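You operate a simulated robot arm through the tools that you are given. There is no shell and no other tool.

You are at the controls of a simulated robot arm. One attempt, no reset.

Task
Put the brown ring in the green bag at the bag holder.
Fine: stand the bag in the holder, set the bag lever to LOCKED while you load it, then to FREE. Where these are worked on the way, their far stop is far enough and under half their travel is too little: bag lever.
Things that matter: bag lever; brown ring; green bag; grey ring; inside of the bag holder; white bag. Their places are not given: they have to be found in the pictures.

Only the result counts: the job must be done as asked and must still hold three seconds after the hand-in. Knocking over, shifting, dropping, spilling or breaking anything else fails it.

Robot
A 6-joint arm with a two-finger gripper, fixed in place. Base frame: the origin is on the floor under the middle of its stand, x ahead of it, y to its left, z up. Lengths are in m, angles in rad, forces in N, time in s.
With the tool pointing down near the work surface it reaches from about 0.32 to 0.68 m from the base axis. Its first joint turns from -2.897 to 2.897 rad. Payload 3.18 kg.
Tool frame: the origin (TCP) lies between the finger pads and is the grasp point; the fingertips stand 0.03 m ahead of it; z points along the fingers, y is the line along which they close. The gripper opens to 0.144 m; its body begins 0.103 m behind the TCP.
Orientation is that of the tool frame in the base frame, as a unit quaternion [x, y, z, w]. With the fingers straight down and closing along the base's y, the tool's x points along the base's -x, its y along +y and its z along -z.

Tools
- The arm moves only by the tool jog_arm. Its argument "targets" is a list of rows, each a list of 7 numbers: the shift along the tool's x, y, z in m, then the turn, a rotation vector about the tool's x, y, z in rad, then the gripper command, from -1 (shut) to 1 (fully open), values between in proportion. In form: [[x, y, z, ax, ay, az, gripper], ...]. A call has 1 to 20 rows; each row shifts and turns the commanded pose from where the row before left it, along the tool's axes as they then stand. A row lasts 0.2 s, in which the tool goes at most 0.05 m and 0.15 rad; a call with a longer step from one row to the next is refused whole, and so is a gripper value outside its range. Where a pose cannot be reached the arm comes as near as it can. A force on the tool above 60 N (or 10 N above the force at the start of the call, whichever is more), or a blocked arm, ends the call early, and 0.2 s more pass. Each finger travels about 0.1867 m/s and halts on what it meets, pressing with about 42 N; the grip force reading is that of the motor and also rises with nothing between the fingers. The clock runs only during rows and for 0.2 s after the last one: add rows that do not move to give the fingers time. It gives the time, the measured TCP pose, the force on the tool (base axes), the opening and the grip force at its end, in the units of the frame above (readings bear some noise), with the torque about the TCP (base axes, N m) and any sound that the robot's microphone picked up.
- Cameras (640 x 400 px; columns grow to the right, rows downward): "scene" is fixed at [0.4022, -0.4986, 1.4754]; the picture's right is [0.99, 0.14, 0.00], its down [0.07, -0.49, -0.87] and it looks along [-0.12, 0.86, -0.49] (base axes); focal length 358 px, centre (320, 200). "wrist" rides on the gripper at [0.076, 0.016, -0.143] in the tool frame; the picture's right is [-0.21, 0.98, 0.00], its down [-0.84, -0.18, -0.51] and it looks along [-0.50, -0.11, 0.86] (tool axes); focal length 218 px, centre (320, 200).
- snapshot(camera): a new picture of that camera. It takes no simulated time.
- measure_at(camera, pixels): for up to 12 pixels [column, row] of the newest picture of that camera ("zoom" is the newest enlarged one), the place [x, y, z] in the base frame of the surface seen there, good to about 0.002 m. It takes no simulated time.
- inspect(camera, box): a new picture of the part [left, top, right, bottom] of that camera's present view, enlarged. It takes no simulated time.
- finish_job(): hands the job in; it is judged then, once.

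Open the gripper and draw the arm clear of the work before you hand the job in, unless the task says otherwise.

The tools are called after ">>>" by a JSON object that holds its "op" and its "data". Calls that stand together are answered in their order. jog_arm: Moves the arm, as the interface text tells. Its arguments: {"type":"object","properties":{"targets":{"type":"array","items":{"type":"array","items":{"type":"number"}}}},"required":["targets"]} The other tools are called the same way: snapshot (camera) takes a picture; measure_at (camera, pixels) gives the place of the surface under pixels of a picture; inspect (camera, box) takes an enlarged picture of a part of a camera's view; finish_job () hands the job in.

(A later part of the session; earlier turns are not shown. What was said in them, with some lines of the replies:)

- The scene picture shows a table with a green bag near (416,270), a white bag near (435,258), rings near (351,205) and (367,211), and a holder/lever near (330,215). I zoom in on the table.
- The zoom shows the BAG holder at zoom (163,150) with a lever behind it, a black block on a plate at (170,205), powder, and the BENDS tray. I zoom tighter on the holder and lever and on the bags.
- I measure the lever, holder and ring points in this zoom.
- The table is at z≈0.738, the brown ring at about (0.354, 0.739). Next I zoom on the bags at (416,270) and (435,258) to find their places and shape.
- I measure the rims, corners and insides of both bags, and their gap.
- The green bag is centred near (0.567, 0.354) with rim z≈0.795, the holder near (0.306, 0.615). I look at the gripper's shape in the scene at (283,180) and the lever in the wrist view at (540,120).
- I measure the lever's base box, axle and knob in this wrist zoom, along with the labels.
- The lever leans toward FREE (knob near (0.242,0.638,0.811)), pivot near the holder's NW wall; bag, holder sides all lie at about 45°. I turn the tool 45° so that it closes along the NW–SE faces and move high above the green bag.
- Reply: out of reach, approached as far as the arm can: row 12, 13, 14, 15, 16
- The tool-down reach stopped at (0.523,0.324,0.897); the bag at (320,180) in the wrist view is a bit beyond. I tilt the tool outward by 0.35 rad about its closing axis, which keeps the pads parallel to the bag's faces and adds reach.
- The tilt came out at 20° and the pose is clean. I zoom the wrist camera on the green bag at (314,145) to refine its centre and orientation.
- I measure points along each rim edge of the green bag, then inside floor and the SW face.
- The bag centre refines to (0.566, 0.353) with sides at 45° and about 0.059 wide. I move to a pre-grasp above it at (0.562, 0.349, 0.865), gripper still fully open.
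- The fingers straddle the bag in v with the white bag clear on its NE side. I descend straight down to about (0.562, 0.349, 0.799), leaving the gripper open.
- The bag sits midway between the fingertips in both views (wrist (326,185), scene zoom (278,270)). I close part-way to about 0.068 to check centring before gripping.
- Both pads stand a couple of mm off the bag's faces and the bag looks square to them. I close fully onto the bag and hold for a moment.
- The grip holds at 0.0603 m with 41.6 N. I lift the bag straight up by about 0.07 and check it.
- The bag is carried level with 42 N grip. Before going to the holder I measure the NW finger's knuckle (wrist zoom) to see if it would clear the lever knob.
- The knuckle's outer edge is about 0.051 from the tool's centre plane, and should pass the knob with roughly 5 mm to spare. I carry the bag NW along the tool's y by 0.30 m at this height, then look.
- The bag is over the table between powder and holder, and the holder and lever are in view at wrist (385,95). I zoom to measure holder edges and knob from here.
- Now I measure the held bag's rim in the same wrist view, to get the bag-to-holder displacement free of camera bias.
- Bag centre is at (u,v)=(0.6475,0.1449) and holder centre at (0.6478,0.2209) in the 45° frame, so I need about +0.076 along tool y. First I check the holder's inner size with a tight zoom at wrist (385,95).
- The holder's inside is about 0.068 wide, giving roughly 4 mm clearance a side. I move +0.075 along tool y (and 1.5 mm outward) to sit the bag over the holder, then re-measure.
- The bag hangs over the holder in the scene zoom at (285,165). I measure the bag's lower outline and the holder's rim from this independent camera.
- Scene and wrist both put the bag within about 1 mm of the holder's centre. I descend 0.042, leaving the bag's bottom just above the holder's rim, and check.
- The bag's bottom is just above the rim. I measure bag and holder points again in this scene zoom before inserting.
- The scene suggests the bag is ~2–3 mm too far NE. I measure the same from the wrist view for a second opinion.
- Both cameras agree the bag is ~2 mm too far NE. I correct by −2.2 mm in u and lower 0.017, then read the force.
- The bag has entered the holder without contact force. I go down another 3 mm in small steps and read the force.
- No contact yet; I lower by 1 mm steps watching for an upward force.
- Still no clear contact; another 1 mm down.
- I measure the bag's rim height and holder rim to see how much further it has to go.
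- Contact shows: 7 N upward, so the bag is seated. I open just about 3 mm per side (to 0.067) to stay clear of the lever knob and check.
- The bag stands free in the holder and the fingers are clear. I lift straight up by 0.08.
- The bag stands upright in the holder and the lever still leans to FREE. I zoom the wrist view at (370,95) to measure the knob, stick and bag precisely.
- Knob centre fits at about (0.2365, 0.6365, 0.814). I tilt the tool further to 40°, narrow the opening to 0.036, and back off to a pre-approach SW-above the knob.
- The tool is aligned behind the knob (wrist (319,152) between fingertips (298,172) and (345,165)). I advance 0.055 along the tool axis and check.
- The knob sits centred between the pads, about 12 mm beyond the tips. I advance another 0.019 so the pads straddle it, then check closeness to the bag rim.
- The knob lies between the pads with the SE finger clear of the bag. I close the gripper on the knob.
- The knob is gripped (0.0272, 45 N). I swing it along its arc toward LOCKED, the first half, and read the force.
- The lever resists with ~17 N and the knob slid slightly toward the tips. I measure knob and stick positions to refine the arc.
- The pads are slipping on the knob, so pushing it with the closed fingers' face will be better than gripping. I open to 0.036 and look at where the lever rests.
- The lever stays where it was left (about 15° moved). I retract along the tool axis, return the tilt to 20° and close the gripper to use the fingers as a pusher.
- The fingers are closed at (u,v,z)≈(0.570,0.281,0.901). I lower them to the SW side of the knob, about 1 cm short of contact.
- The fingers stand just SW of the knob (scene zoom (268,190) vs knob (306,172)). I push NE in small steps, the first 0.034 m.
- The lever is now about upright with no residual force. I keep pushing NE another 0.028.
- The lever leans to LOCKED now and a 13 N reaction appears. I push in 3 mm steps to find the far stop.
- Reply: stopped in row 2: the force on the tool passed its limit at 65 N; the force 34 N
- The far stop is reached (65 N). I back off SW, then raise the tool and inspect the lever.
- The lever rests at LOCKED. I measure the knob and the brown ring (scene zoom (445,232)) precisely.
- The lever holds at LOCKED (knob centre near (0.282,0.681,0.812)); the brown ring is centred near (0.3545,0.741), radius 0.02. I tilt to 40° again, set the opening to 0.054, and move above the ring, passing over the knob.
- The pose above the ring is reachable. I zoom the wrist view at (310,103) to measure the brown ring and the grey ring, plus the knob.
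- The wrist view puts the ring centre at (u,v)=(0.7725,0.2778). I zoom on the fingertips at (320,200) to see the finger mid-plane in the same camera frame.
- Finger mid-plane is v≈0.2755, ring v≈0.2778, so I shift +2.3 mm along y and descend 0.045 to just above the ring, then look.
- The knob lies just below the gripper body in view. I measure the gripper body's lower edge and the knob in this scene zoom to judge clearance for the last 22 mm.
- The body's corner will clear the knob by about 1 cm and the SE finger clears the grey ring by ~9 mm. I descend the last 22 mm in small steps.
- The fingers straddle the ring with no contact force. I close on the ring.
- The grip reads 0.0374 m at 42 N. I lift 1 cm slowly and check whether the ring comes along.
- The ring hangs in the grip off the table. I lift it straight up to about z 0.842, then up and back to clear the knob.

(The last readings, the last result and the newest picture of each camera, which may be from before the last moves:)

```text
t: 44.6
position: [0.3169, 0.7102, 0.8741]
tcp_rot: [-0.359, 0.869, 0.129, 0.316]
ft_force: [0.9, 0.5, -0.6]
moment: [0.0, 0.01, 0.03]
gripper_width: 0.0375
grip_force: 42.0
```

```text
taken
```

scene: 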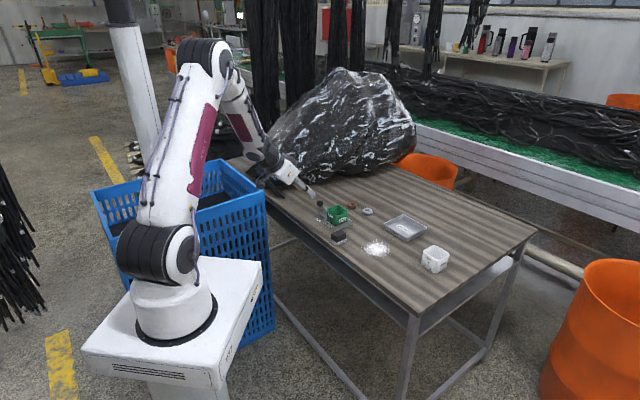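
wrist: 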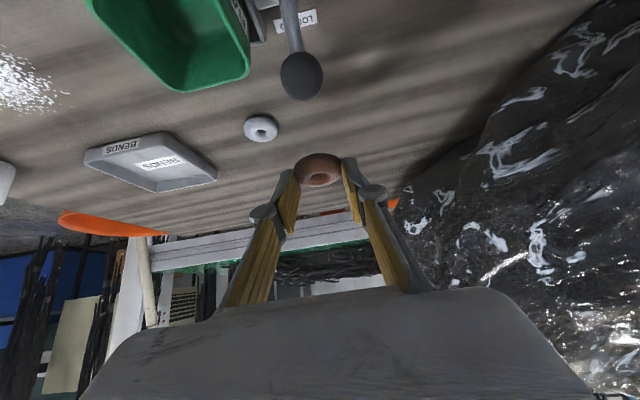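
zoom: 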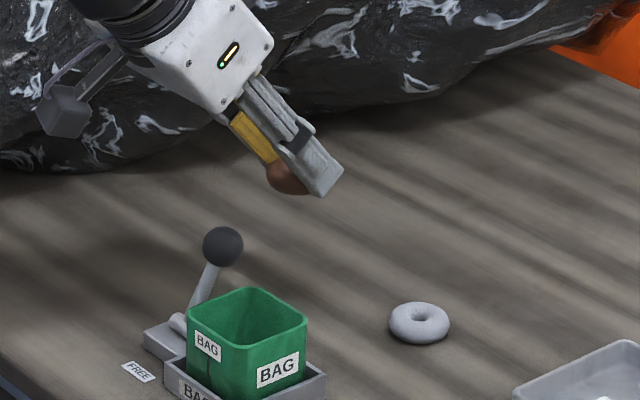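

The ring is held level between the pads at wrist (318,170). I zoom in to measure its centre in the grip.

>>> {"op": "inspect", "data": {"camera": "wrist", "box": [260, 130, 390, 220]}}

>>> {"op": "measure_at", "data": {"camera": "zoom", "pixels": [[180, 160], [190, 210], [220, 260], [290, 275], [350, 265], [390, 230], [395, 190], [385, 150], [330, 120], [270, 115], [210, 130], [285, 215]]}}

```text
4.44 times, centred on (325, 175) of wrist
```

zoom: 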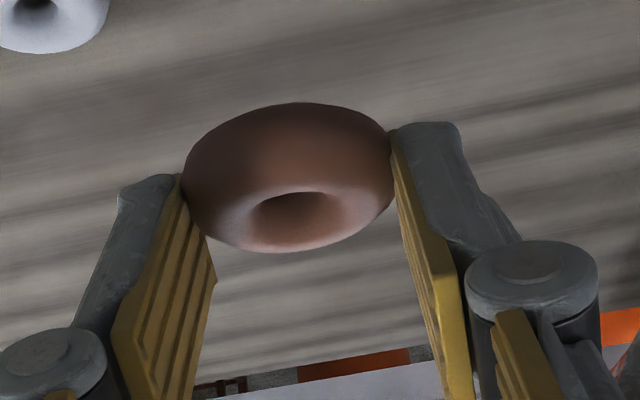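

```text
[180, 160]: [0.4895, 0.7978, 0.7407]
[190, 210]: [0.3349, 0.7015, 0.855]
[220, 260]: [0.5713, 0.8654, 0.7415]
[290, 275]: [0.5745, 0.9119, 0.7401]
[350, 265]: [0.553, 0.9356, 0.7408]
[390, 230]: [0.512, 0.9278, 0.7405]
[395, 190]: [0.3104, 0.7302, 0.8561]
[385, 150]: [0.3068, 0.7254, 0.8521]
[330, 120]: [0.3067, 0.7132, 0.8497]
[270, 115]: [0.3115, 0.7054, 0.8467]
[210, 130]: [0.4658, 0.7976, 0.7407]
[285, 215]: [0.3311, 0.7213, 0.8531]
```

The ring's centre is at (u,v,z)≈(0.736,0.278,0.850), bottom ~0.842, well above knob and bag. I carry it over the bag's centre at (0.650,0.221).

>>> {"op": "jog_arm", "data": {"targets": [[0.0165, -0.01425, -0.0138, 0, 0, 0, -0.6], [0.0165, -0.01425, -0.0138, 0, 0, 0, -0.6], [0.0165, -0.01425, -0.0138, 0, 0, 0, -0.6], [0.0165, -0.01425, -0.0138, 0, 0, 0, -0.6], [0, 0, 0, 0, 0, 0, -0.6], [0, 0, 0, 0, 0, 0, -0.6]]}}

>>> {"op": "snapshot", "data": {"camera": "wrist"}}

>>> {"op": "inspect", "data": {"camera": "scene", "box": [310, 165, 380, 230]}}

```text
t: 46.0
position: [0.2967, 0.6094, 0.8726]
tcp_rot: [-0.358, 0.869, 0.128, 0.317]
ft_force: [-0.1, -0.9, -0.1]
moment: [0.01, 0.01, -0.01]
gripper_width: 0.0374
grip_force: 42.1
```

```text
taken
```

wrist: 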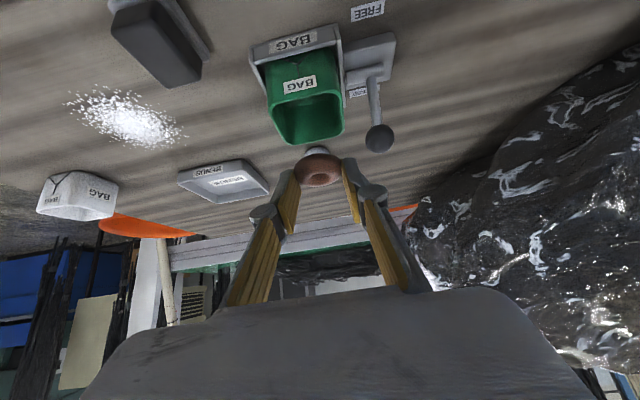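

```text
6.15 times, centred on (345, 198) of scene
```

zoom: 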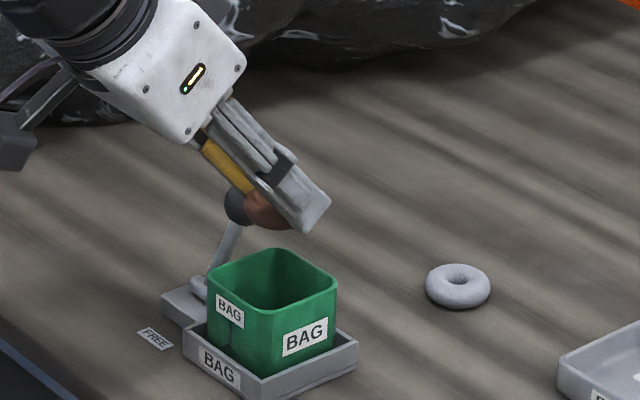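

I zoom the wrist view on bag and ring at (315,120) to measure both in the same frame before lowering.

>>> {"op": "inspect", "data": {"camera": "wrist", "box": [240, 60, 400, 200]}}

>>> {"op": "measure_at", "data": {"camera": "zoom", "pixels": [[150, 175], [200, 155], [260, 140], [350, 130], [385, 165], [400, 220], [400, 255], [150, 230], [170, 275], [215, 310], [340, 308], [230, 240]]}}

```text
2.86 times, centred on (320, 130) of wrist
```

zoom: 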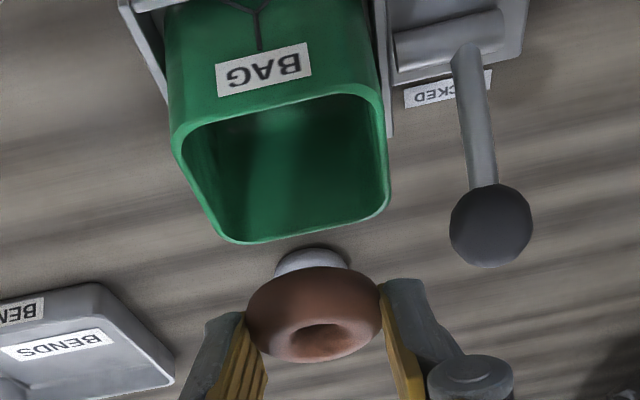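

```text
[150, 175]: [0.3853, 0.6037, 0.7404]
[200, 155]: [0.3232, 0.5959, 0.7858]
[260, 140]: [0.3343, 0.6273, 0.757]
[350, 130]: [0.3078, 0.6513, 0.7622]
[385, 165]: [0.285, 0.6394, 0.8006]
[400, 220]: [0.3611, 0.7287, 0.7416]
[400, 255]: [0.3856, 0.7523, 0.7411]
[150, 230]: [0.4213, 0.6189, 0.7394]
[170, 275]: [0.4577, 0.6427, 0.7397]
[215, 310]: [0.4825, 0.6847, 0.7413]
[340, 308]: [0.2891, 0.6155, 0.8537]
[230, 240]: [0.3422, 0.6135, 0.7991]
```

>>> {"op": "measure_at", "data": {"camera": "zoom", "pixels": [[220, 113], [280, 100], [340, 88], [178, 155], [190, 185], [210, 220], [378, 115], [383, 150], [386, 190], [250, 240], [310, 230], [360, 218]]}}

>>> {"op": "measure_at", "data": {"camera": "zoom", "pixels": [[250, 325], [252, 300], [275, 278], [320, 268], [360, 275], [378, 300], [376, 325], [350, 348], [300, 358], [265, 345], [320, 338], [490, 225]]}}

```text
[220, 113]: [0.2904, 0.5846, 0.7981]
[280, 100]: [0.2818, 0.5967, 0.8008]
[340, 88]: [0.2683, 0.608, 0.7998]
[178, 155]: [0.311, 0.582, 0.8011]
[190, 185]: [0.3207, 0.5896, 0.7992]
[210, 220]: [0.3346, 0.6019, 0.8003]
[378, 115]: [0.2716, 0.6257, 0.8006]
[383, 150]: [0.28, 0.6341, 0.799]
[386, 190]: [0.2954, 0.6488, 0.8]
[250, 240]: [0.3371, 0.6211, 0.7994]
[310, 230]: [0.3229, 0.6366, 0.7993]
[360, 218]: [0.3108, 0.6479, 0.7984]
```

```text
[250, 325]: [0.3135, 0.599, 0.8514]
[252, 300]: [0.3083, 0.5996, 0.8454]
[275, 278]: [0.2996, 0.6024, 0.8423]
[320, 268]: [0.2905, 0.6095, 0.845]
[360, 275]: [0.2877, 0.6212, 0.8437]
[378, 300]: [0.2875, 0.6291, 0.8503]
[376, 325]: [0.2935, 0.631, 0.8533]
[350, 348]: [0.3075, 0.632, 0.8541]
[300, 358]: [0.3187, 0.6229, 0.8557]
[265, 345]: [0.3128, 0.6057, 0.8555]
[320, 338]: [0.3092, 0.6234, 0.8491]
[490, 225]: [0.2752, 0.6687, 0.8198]
```

Ring centre is (0.651,0.2218), bag centre (0.649,0.2204). I correct by (−2, −1.4) mm and lower 0.037 so the ring's bottom is just above the rim.

>>> {"op": "jog_arm", "data": {"targets": [[0.0084, -0.0005, 0.009, 0, 0, 0, -0.6], [0.0084, -0.0005, 0.009, 0, 0, 0, -0.6], [0.0084, -0.0005, 0.009, 0, 0, 0, -0.6], [0, 0, 0, 0, 0, 0, -0.6], [0, 0, 0, 0, 0, 0, -0.6]]}}

>>> {"op": "inspect", "data": {"camera": "wrist", "box": [240, 60, 400, 220]}}

>>> {"op": "inspect", "data": {"camera": "scene", "box": [320, 180, 370, 225]}}

```text
t: 47.2
position: [0.2976, 0.6078, 0.8358]
tcp_rot: [-0.358, 0.869, 0.128, 0.317]
ft_force: [0.1, -0.8, 0.2]
moment: [-0.01, -0.01, -0.01]
gripper_width: 0.0375
grip_force: 42.2
```

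```text
2.50 times, centred on (320, 140) of wrist
```

zoom: 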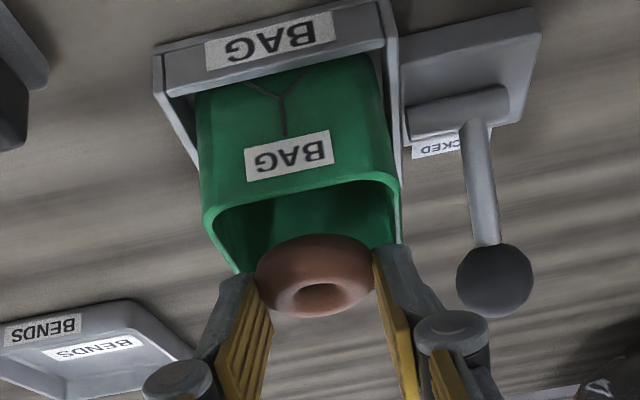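

```text
8.89 times, centred on (345, 202) of scene
```

zoom: 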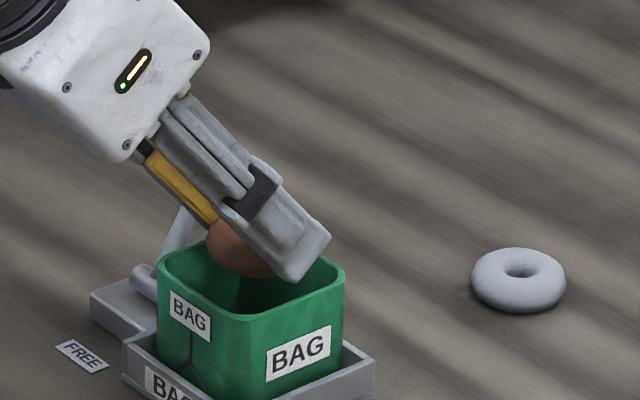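

The ring is right above the bag's opening. I measure its edges once more in this wrist view to confirm centring before release.

>>> {"op": "inspect", "data": {"camera": "wrist", "box": [280, 120, 360, 200]}}

>>> {"op": "measure_at", "data": {"camera": "zoom", "pixels": [[198, 260], [205, 220], [240, 180], [310, 165], [370, 185], [412, 230], [410, 270], [370, 300], [300, 315], [240, 305], [90, 130], [390, 100]]}}

```text
5.00 times, centred on (320, 160) of wrist
```

zoom: 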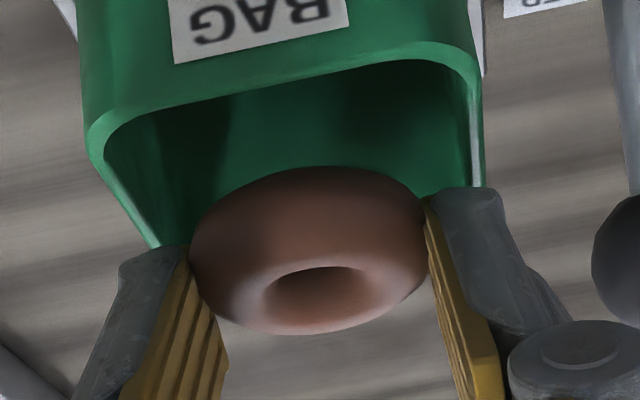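

```text
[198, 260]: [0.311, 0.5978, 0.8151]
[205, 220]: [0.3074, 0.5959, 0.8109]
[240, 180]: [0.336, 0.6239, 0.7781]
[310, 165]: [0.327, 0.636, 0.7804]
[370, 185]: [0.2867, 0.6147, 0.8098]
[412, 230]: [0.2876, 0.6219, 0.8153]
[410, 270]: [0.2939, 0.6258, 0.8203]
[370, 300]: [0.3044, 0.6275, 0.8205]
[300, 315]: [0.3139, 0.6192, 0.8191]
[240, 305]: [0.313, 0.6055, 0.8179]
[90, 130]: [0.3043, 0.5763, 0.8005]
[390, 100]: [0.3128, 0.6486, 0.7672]
```

>>> {"op": "measure_at", "data": {"camera": "zoom", "pixels": [[310, 172], [280, 176], [340, 174], [260, 328], [300, 332], [340, 326], [380, 308], [193, 245], [425, 235], [422, 255], [320, 270], [320, 220]]}}

>>> {"op": "measure_at", "data": {"camera": "scene", "pixels": [[332, 205], [334, 206]]}}

```text
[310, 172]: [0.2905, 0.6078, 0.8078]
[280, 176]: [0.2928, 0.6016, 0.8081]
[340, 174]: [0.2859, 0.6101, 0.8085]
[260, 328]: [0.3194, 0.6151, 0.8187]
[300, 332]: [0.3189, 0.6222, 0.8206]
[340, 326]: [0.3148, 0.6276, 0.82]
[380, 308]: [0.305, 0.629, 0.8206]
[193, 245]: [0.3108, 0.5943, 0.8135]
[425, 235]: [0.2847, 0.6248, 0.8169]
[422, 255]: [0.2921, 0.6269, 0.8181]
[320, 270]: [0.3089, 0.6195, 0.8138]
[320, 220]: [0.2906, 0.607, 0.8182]
```

```text
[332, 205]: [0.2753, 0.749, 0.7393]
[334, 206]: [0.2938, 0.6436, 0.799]
```

The ring centre (0.650,0.2205) is within 1 mm of the bag's centre, ring bottom just above the rim. I open to release it into the bag.

>>> {"op": "jog_arm", "data": {"targets": [[0, 0, 0, 0, 0, 0, -0.25], [0, 0, 0, 0, 0, 0, -0.25], [0, 0, 0, 0, 0, 0, -0.25], [0, 0, 0, 0, 0, 0, -0.25]]}}

>>> {"op": "inspect", "data": {"camera": "wrist", "box": [240, 60, 400, 220]}}

>>> {"op": "inspect", "data": {"camera": "scene", "box": [320, 180, 370, 225]}}

```text
t: 48.2
position: [0.2962, 0.6073, 0.8358]
tcp_rot: [-0.359, 0.869, 0.129, 0.317]
ft_force: [0.0, 0.3, 0.2]
moment: [0.01, -0.02, 0.0]
gripper_width: 0.054
grip_force: 0.1
```

```text
2.50 times, centred on (320, 140) of wrist
```

zoom: 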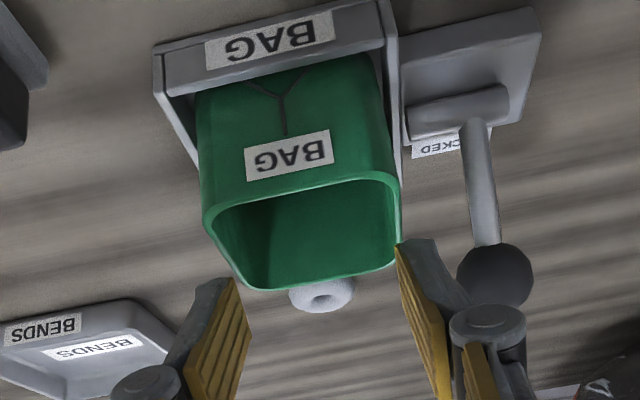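

```text
8.89 times, centred on (345, 202) of scene
```

zoom: 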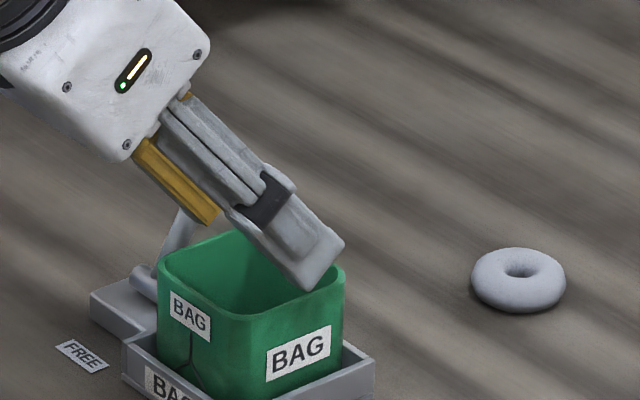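

The ring has left the fingers and fell into the bag. I lift straight up 0.09 and look into the bag.

>>> {"op": "jog_arm", "data": {"targets": [[-0.0064, 0, -0.0077, 0, 0, 0, -0.25], [-0.0129, 0, -0.0153, 0, 0, 0, -0.25], [-0.0129, 0, -0.0153, 0, 0, 0, -0.25], [-0.0129, 0, -0.0153, 0, 0, 0, -0.25], [-0.0129, 0, -0.0153, 0, 0, 0, -0.25], [0, 0, 0, 0, 0, 0, -0.25]]}}

>>> {"op": "inspect", "data": {"camera": "wrist", "box": [240, 60, 400, 180]}}

>>> {"op": "inspect", "data": {"camera": "scene", "box": [315, 180, 375, 230]}}

```text
t: 49.6
position: [0.2994, 0.6084, 0.9252]
tcp_rot: [-0.359, 0.869, 0.128, 0.316]
ft_force: [0.0, 0.8, -0.5]
moment: [-0.01, 0.0, -0.01]
gripper_width: 0.0539
grip_force: 0.0
```

```text
3.33 times, centred on (320, 120) of wrist
```

zoom: 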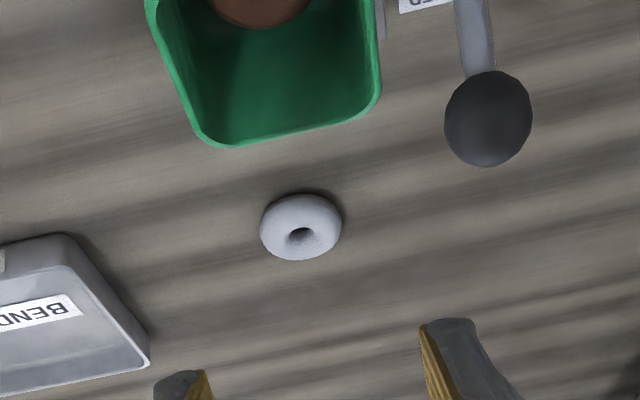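

```text
8.00 times, centred on (345, 205) of scene
```

zoom: 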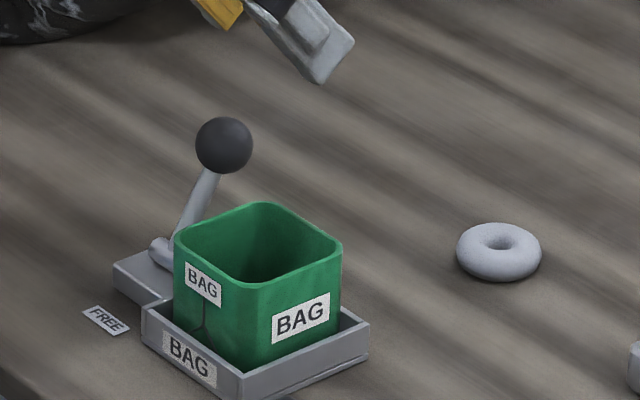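

The ring shows inside the bag at wrist zoom (260,10). I take full pictures to confirm and check that nothing else moved, while closing the gripper and tilting to 35° for pushing the lever back.

>>> {"op": "jog_arm", "data": {"targets": [[0, 0, 0, 0, 0.0873, 0, -0.6], [0, 0, 0, 0, 0, 0, -1], [0, 0, 0, 0, 0, 0, -1], [0, 0, 0, 0, 0, 0, -1]]}}

>>> {"op": "snapshot", "data": {"camera": "wrist"}}

>>> {"op": "snapshot", "data": {"camera": "scene"}}

```text
t: 50.6
position: [0.2976, 0.6089, 0.9272]
tcp_rot: [-0.365, 0.882, 0.113, 0.277]
ft_force: [0.4, -0.3, -1.1]
moment: [0.0, -0.01, 0.01]
gripper_width: 0.0
grip_force: 30.5
```

```text
taken
```

wrist: 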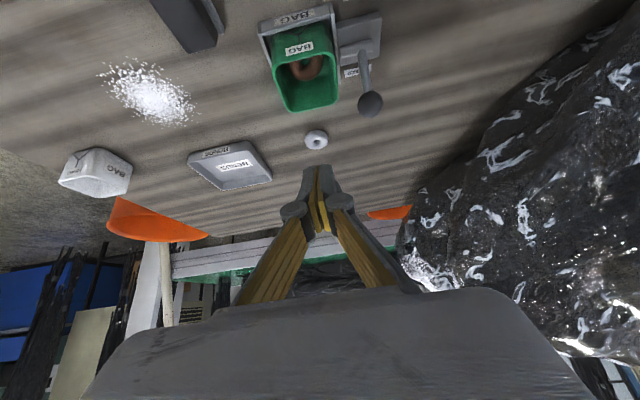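

```text
taken
```

scene: 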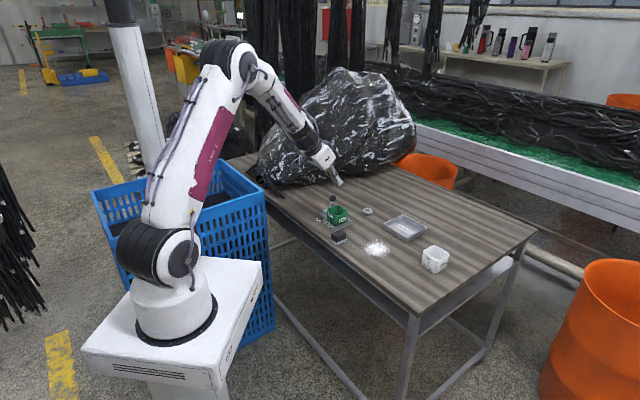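

The ring is in the bag at wrist (303,68). I zoom to verify it lies on the bag's floor, and measure the knob again.

>>> {"op": "inspect", "data": {"camera": "wrist", "box": [250, 0, 400, 125]}}

>>> {"op": "measure_at", "data": {"camera": "zoom", "pixels": [[230, 275], [270, 275], [235, 310], [510, 445], [512, 380], [475, 385], [550, 380], [512, 350], [512, 398], [490, 300], [200, 330], [270, 340]]}}

```text
3.20 times, centred on (325, 62) of wrist
```

zoom: 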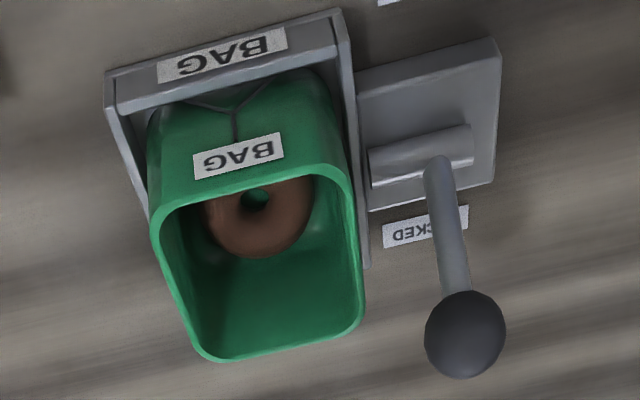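

```text
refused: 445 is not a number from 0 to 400
```

>>> {"op": "measure_at", "data": {"camera": "zoom", "pixels": [[230, 230], [280, 230], [260, 255], [465, 335], [430, 340], [500, 330], [465, 297], [465, 375], [450, 240], [435, 175], [255, 200], [270, 290]]}}

```text
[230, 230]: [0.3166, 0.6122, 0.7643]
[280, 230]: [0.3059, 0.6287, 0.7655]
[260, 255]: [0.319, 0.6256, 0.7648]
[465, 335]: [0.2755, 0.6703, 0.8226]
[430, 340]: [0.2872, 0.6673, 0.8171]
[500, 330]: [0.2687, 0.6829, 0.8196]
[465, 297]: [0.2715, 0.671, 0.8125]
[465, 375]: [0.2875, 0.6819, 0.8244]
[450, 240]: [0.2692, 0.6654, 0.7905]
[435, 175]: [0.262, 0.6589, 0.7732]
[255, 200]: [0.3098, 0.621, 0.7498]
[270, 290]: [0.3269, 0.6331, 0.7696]
```

The ring lies flat on the bag's floor (top z≈0.765). Now I move the closed fingers over to the NE side of the knob (at about (0.678,0.282,0.813) in u,v,z), staying above it.

>>> {"op": "jog_arm", "data": {"targets": [[-0.0085, 0.0158, 0.0188, 0, 0, 0, -1], [-0.0085, 0.0158, 0.0188, 0, 0, 0, -1], [-0.0085, 0.0158, 0.0188, 0, 0, 0, -1], [-0.0085, 0.0158, 0.0188, 0, 0, 0, -1], [0, 0, 0, 0, 0, 0, -1], [0, 0, 0, 0, 0, 0, -1]]}}

>>> {"op": "inspect", "data": {"camera": "scene", "box": [310, 165, 380, 230]}}

>>> {"op": "snapshot", "data": {"camera": "wrist"}}

```text
t: 52.0
position: [0.3043, 0.7051, 0.8837]
tcp_rot: [-0.364, 0.882, 0.112, 0.278]
ft_force: [0.2, 0.0, 0.2]
moment: [0.03, 0.02, 0.02]
gripper_width: 0.0002
grip_force: 30.8
```

```text
6.15 times, centred on (345, 198) of scene
```

zoom: 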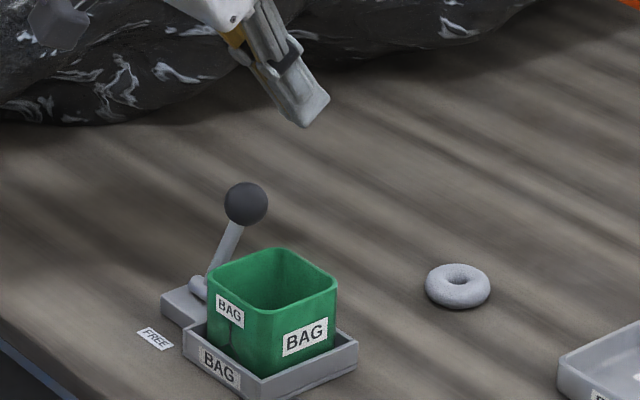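

```text
taken
```

wrist: 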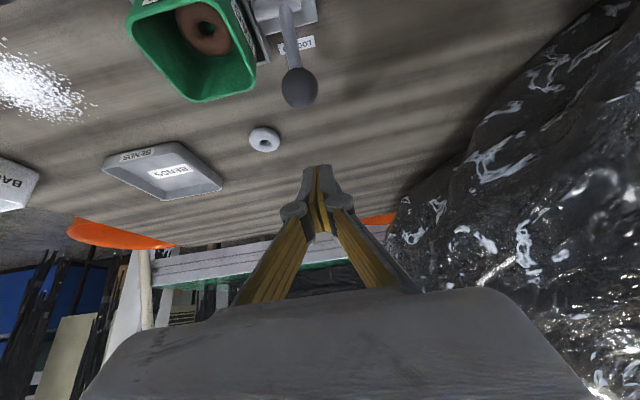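

The fingers are NE of the knob at (0.714,0.283,0.884). I lower them 0.042 beside the knob and check before pushing.

>>> {"op": "jog_arm", "data": {"targets": [[0.008, 0, 0.0115, 0, 0, 0, -1], [0.008, 0, 0.0115, 0, 0, 0, -1], [0.0081, 0, 0.0114, 0, 0, 0, -1], [0, 0, 0, 0, 0, 0, -1]]}}

>>> {"op": "inspect", "data": {"camera": "scene", "box": [310, 165, 380, 230]}}

>>> {"op": "inspect", "data": {"camera": "wrist", "box": [220, 40, 400, 240]}}

```text
t: 53.0
position: [0.3055, 0.7037, 0.8452]
tcp_rot: [-0.364, 0.881, 0.113, 0.279]
ft_force: [-0.3, 0.6, -0.2]
moment: [0.0, 0.02, 0.0]
gripper_width: 0.0
grip_force: 30.6
```

```text
6.15 times, centred on (345, 198) of scene
```

zoom: 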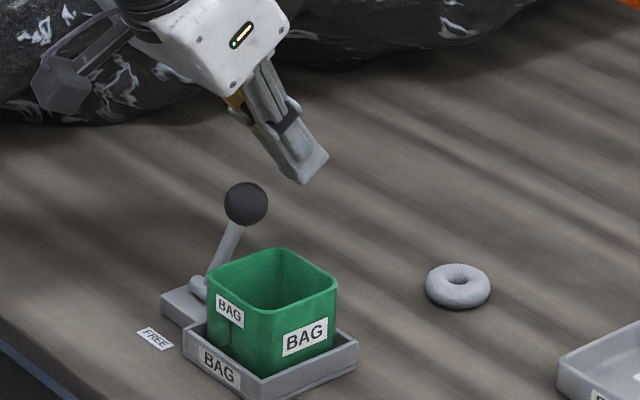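

```text
2.00 times, centred on (310, 140) of wrist
```

zoom: 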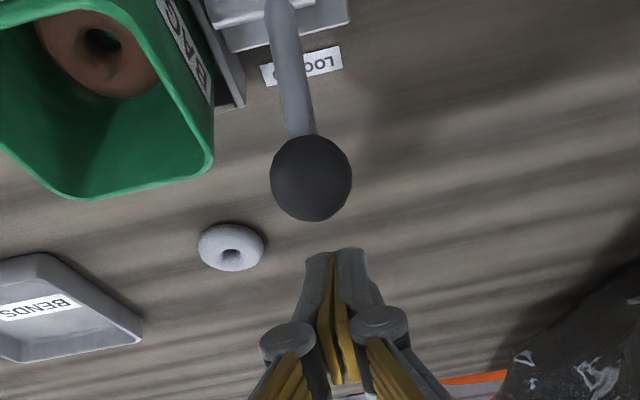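

The tips are level with the knob's middle, ~2 cm NE of it. I lower 4 mm more and start pushing SW in small steps, 0.042 first.

>>> {"op": "jog_arm", "data": {"targets": [[0.0023, 0, 0.0033, 0, 0, 0, -1], [0.0049, 0, -0.0034, 0, 0, 0, -1], [0.0049, 0, -0.0034, 0, 0, 0, -1], [0.0049, 0, -0.0034, 0, 0, 0, -1], [0.0049, 0, -0.0034, 0, 0, 0, -1], [0.0049, 0, -0.0034, 0, 0, 0, -1], [0.0049, 0, -0.0034, 0, 0, 0, -1], [0.0049, 0, -0.0034, 0, 0, 0, -1], [0, 0, 0, 0, 0, 0, -1]]}}

>>> {"op": "inspect", "data": {"camera": "scene", "box": [310, 165, 380, 230]}}

```text
t: 55.0
position: [0.2756, 0.6745, 0.8393]
tcp_rot: [-0.364, 0.882, 0.112, 0.278]
ft_force: [-0.3, 0.2, 0.2]
moment: [-0.01, -0.02, 0.02]
gripper_width: 0.0002
grip_force: 30.6
```

```text
6.15 times, centred on (345, 198) of scene
```

zoom: 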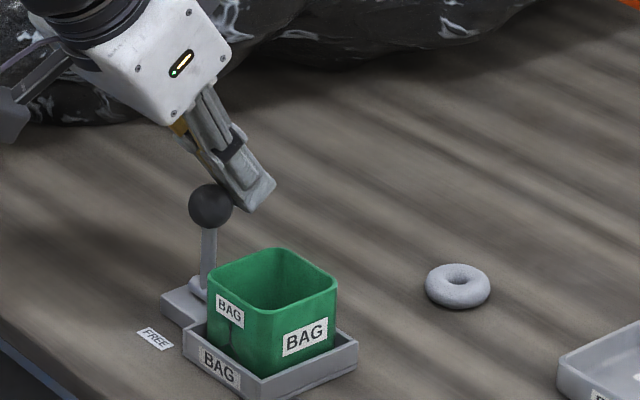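

The lever follows and is about upright, no residual force. I continue pushing SW by 0.036.

>>> {"op": "jog_arm", "data": {"targets": [[0.0049, 0, -0.0034, 0, 0, 0, -1], [0.0049, 0, -0.0034, 0, 0, 0, -1], [0.0049, 0, -0.0034, 0, 0, 0, -1], [0.0049, 0, -0.0034, 0, 0, 0, -1], [0.0049, 0, -0.0034, 0, 0, 0, -1], [0.0049, 0, -0.0034, 0, 0, 0, -1], [0, 0, 0, 0, 0, 0, -1]]}}

>>> {"op": "inspect", "data": {"camera": "scene", "box": [310, 165, 380, 230]}}

```text
t: 56.6
position: [0.2501, 0.6505, 0.8378]
tcp_rot: [-0.364, 0.882, 0.113, 0.278]
ft_force: [-1.2, 0.3, 0.2]
moment: [0.03, 0.01, 0.03]
gripper_width: 0.0
grip_force: 30.8
```

```text
6.15 times, centred on (345, 198) of scene
```

zoom: 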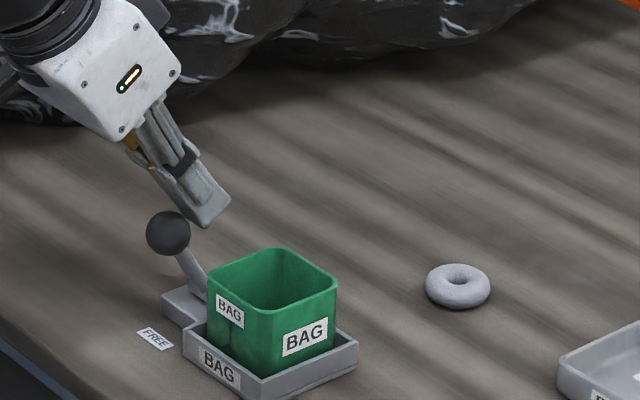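

The lever leans toward FREE now. I push in 3 mm steps until the stop is felt.

>>> {"op": "jog_arm", "data": {"targets": [[0.0025, 0, -0.0017, 0, 0, 0, -1], [0.0025, 0, -0.0017, 0, 0, 0, -1], [0, 0, 0, 0, 0, 0, -1]]}}

>>> {"op": "jog_arm", "data": {"targets": [[0.0025, 0, -0.0017, 0, 0, 0, -1], [0, 0, 0, 0, 0, 0, -1]]}}

>>> {"op": "inspect", "data": {"camera": "scene", "box": [310, 165, 380, 230]}}

```text
t: 57.4
position: [0.2459, 0.6474, 0.8405]
tcp_rot: [-0.364, 0.881, 0.113, 0.279]
ft_force: [8.9, 6.5, 4.9]
moment: [0.14, -0.17, 0.02]
gripper_width: 0.0061
grip_force: 30.5
```

```text
t: 58.0
position: [0.2441, 0.6452, 0.8417]
tcp_rot: [-0.364, 0.881, 0.114, 0.28]
ft_force: [20.4, 20.9, 13.1]
moment: [0.56, -0.32, 0.14]
gripper_width: 0.0061
grip_force: 30.9
```

```text
6.15 times, centred on (345, 198) of scene
```

zoom: 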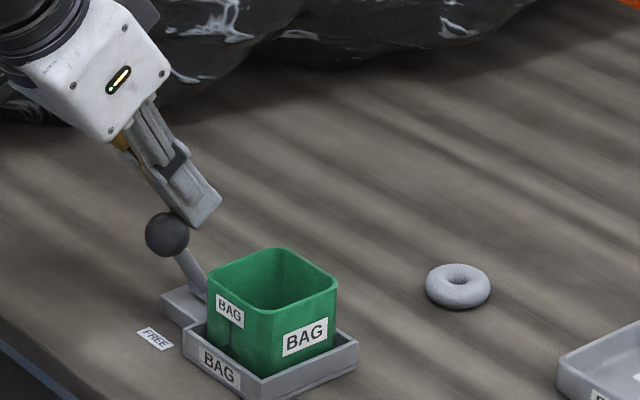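

A steady 32 N shows the lever is at its FREE stop. I back off away from the knob (NE-up), then lift high and inspect.

>>> {"op": "jog_arm", "data": {"targets": [[-0.005, 0, 0, 0, 0, 0, -1], [-0.01, 0, 0, 0, 0, 0, -1], [-0.0115, 0, -0.0164, 0, 0, 0, -1], [-0.0115, 0, -0.0164, 0, 0, 0, -1], [-0.0115, 0, -0.0164, 0, 0, 0, -1], [-0.0115, 0, -0.0164, 0, 0, 0, -1], [0, 0, 0, 0, 0, 0, -1], [0, 0, 0, 0, 0, 0, -1]]}}

>>> {"op": "inspect", "data": {"camera": "scene", "box": [310, 165, 380, 230]}}

>>> {"op": "snapshot", "data": {"camera": "wrist"}}

```text
t: 59.8
position: [0.2508, 0.6516, 0.9287]
tcp_rot: [-0.363, 0.882, 0.112, 0.279]
ft_force: [-0.2, -0.2, 0.5]
moment: [-0.03, 0.0, -0.04]
gripper_width: 0.0
grip_force: 30.3
```

```text
6.15 times, centred on (345, 198) of scene
```

zoom: 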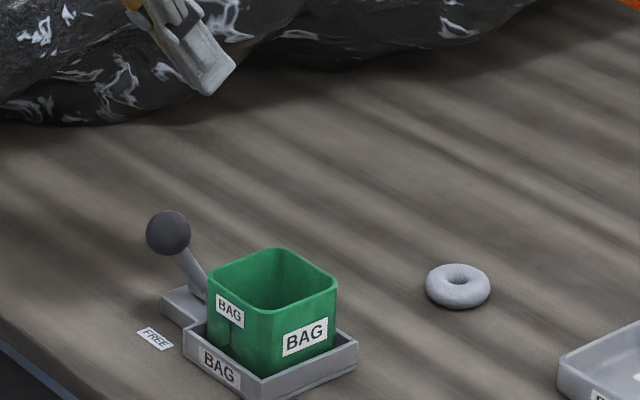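

```text
taken
```

wrist: 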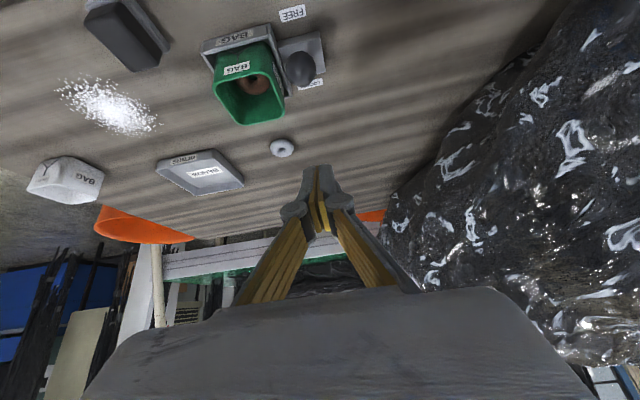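

The lever leans to FREE and the ring is seen in the bag at wrist (250,85). I measure the knob against its original spot (0.2431,0.6268,0.8175).

>>> {"op": "measure_at", "data": {"camera": "scene", "pixels": [[320, 203], [321, 204], [320, 205]]}}

>>> {"op": "inspect", "data": {"camera": "scene", "box": [312, 192, 380, 244]}}

>>> {"op": "measure_at", "data": {"camera": "zoom", "pixels": [[123, 84], [152, 130], [106, 215], [222, 157], [200, 172]]}}

```text
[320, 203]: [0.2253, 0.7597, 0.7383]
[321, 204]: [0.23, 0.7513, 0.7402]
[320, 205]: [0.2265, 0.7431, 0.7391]
```

```text
7.69 times, centred on (346, 218) of scene
```

zoom: 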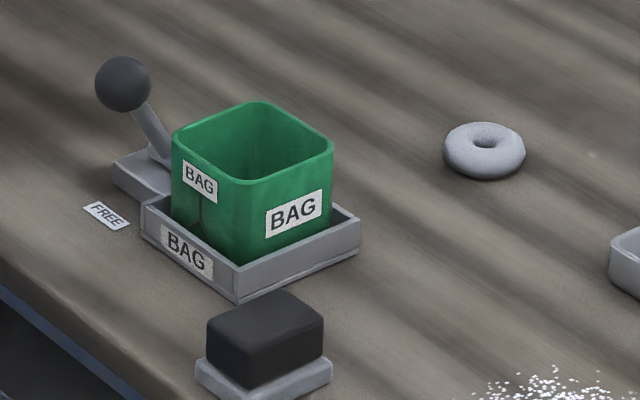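

```text
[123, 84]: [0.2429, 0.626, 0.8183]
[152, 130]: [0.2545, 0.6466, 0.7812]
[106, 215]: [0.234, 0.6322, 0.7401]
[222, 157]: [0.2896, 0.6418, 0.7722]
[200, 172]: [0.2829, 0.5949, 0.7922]
```

The knob is back exactly at its FREE position, the bag stands in the holder with the ring inside, and the grey ring and block are unmoved. I retract the arm well back and open the gripper.

>>> {"op": "jog_arm", "data": {"targets": [[0, 0, -0.03, 0, 0, 0, -1], [0, 0, -0.04, 0, 0, 0, -1], [0, 0, -0.04, 0, 0, 0, -0.5], [0, 0, -0.04, 0, 0, 0, 0], [0, 0, -0.03, 0, 0, 0, 0.5], [0, 0, 0, 0, 0, 0, 1], [0, 0, 0, 0, 0, 0, 1], [0, 0, 0, 0, 0, 0, 1], [0, 0, 0, 0, 0, 0, 1]]}}

>>> {"op": "snapshot", "data": {"camera": "scene"}}

>>> {"op": "snapshot", "data": {"camera": "wrist"}}

```text
t: 61.8
position: [0.1764, 0.5792, 1.0754]
tcp_rot: [-0.364, 0.882, 0.112, 0.278]
ft_force: [0.1, 0.5, -0.6]
moment: [-0.01, -0.01, 0.01]
gripper_width: 0.1439
grip_force: 0.1
```

```text
taken
```

scene: 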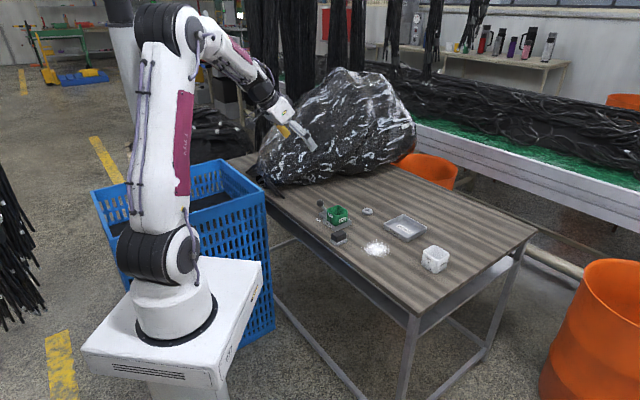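

```text
taken
```

wrist: 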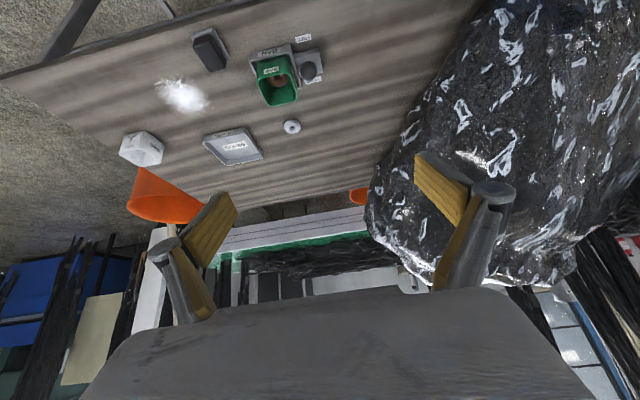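

The arm is clear with the gripper open. One last zoom to verify the white bag at (435,258) and the holder are as expected.

>>> {"op": "inspect", "data": {"camera": "scene", "box": [300, 180, 460, 290]}}

>>> {"op": "inspect", "data": {"camera": "wrist", "box": [230, 30, 340, 120]}}

```text
3.64 times, centred on (380, 235) of scene
```

zoom: 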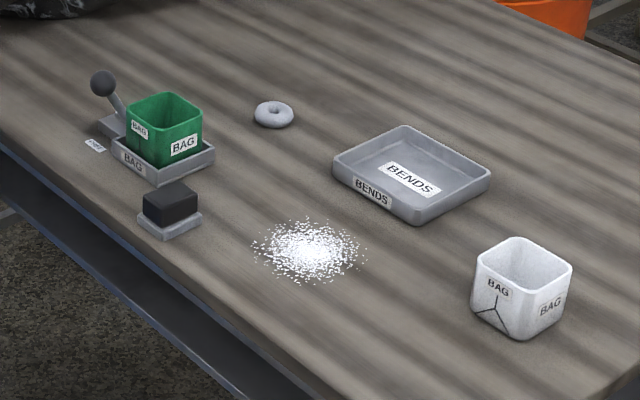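

```text
4.44 times, centred on (285, 75) of wrist
```

zoom: 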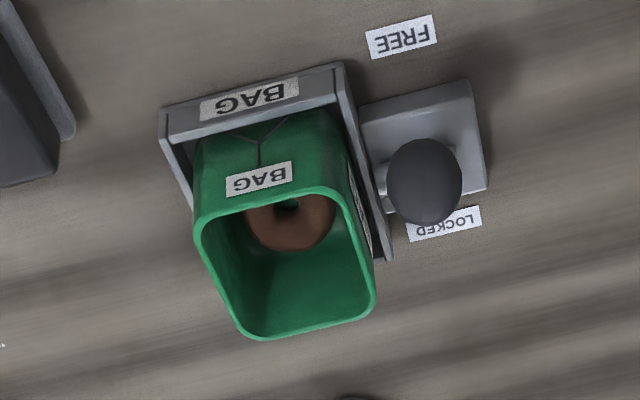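

The brown ring lies in the green bag, which stands in the holder. The lever is at FREE, every other object is in its original place, and the arm is clear. I hand the job in.

>>> {"op": "finish_job", "data": {}}

```text
The job is handed in.
```

The brown ring is in the green bag, and the bag is standing in the bag holder. I've handed the job in, but no result has come back.

- **Bag:** the green bag is seated upright in the holder.
- **Lever:** I pushed it to its LOCKED stop before loading the ring, then back to its FREE stop afterwards. It now measures within about 1 mm of where it started. My first try, gripping the knob, slipped after about 15°, so I pushed it with closed fingers instead.
- **Ring:** I released it just above the bag's rim, a drop of about 5 cm. It landed flat on the bag's floor.
- **Everything else:** in the final pictures the grey ring, white bag, black block, powder and BENDS tray are where they began. The arm is drawn back with the gripper open.
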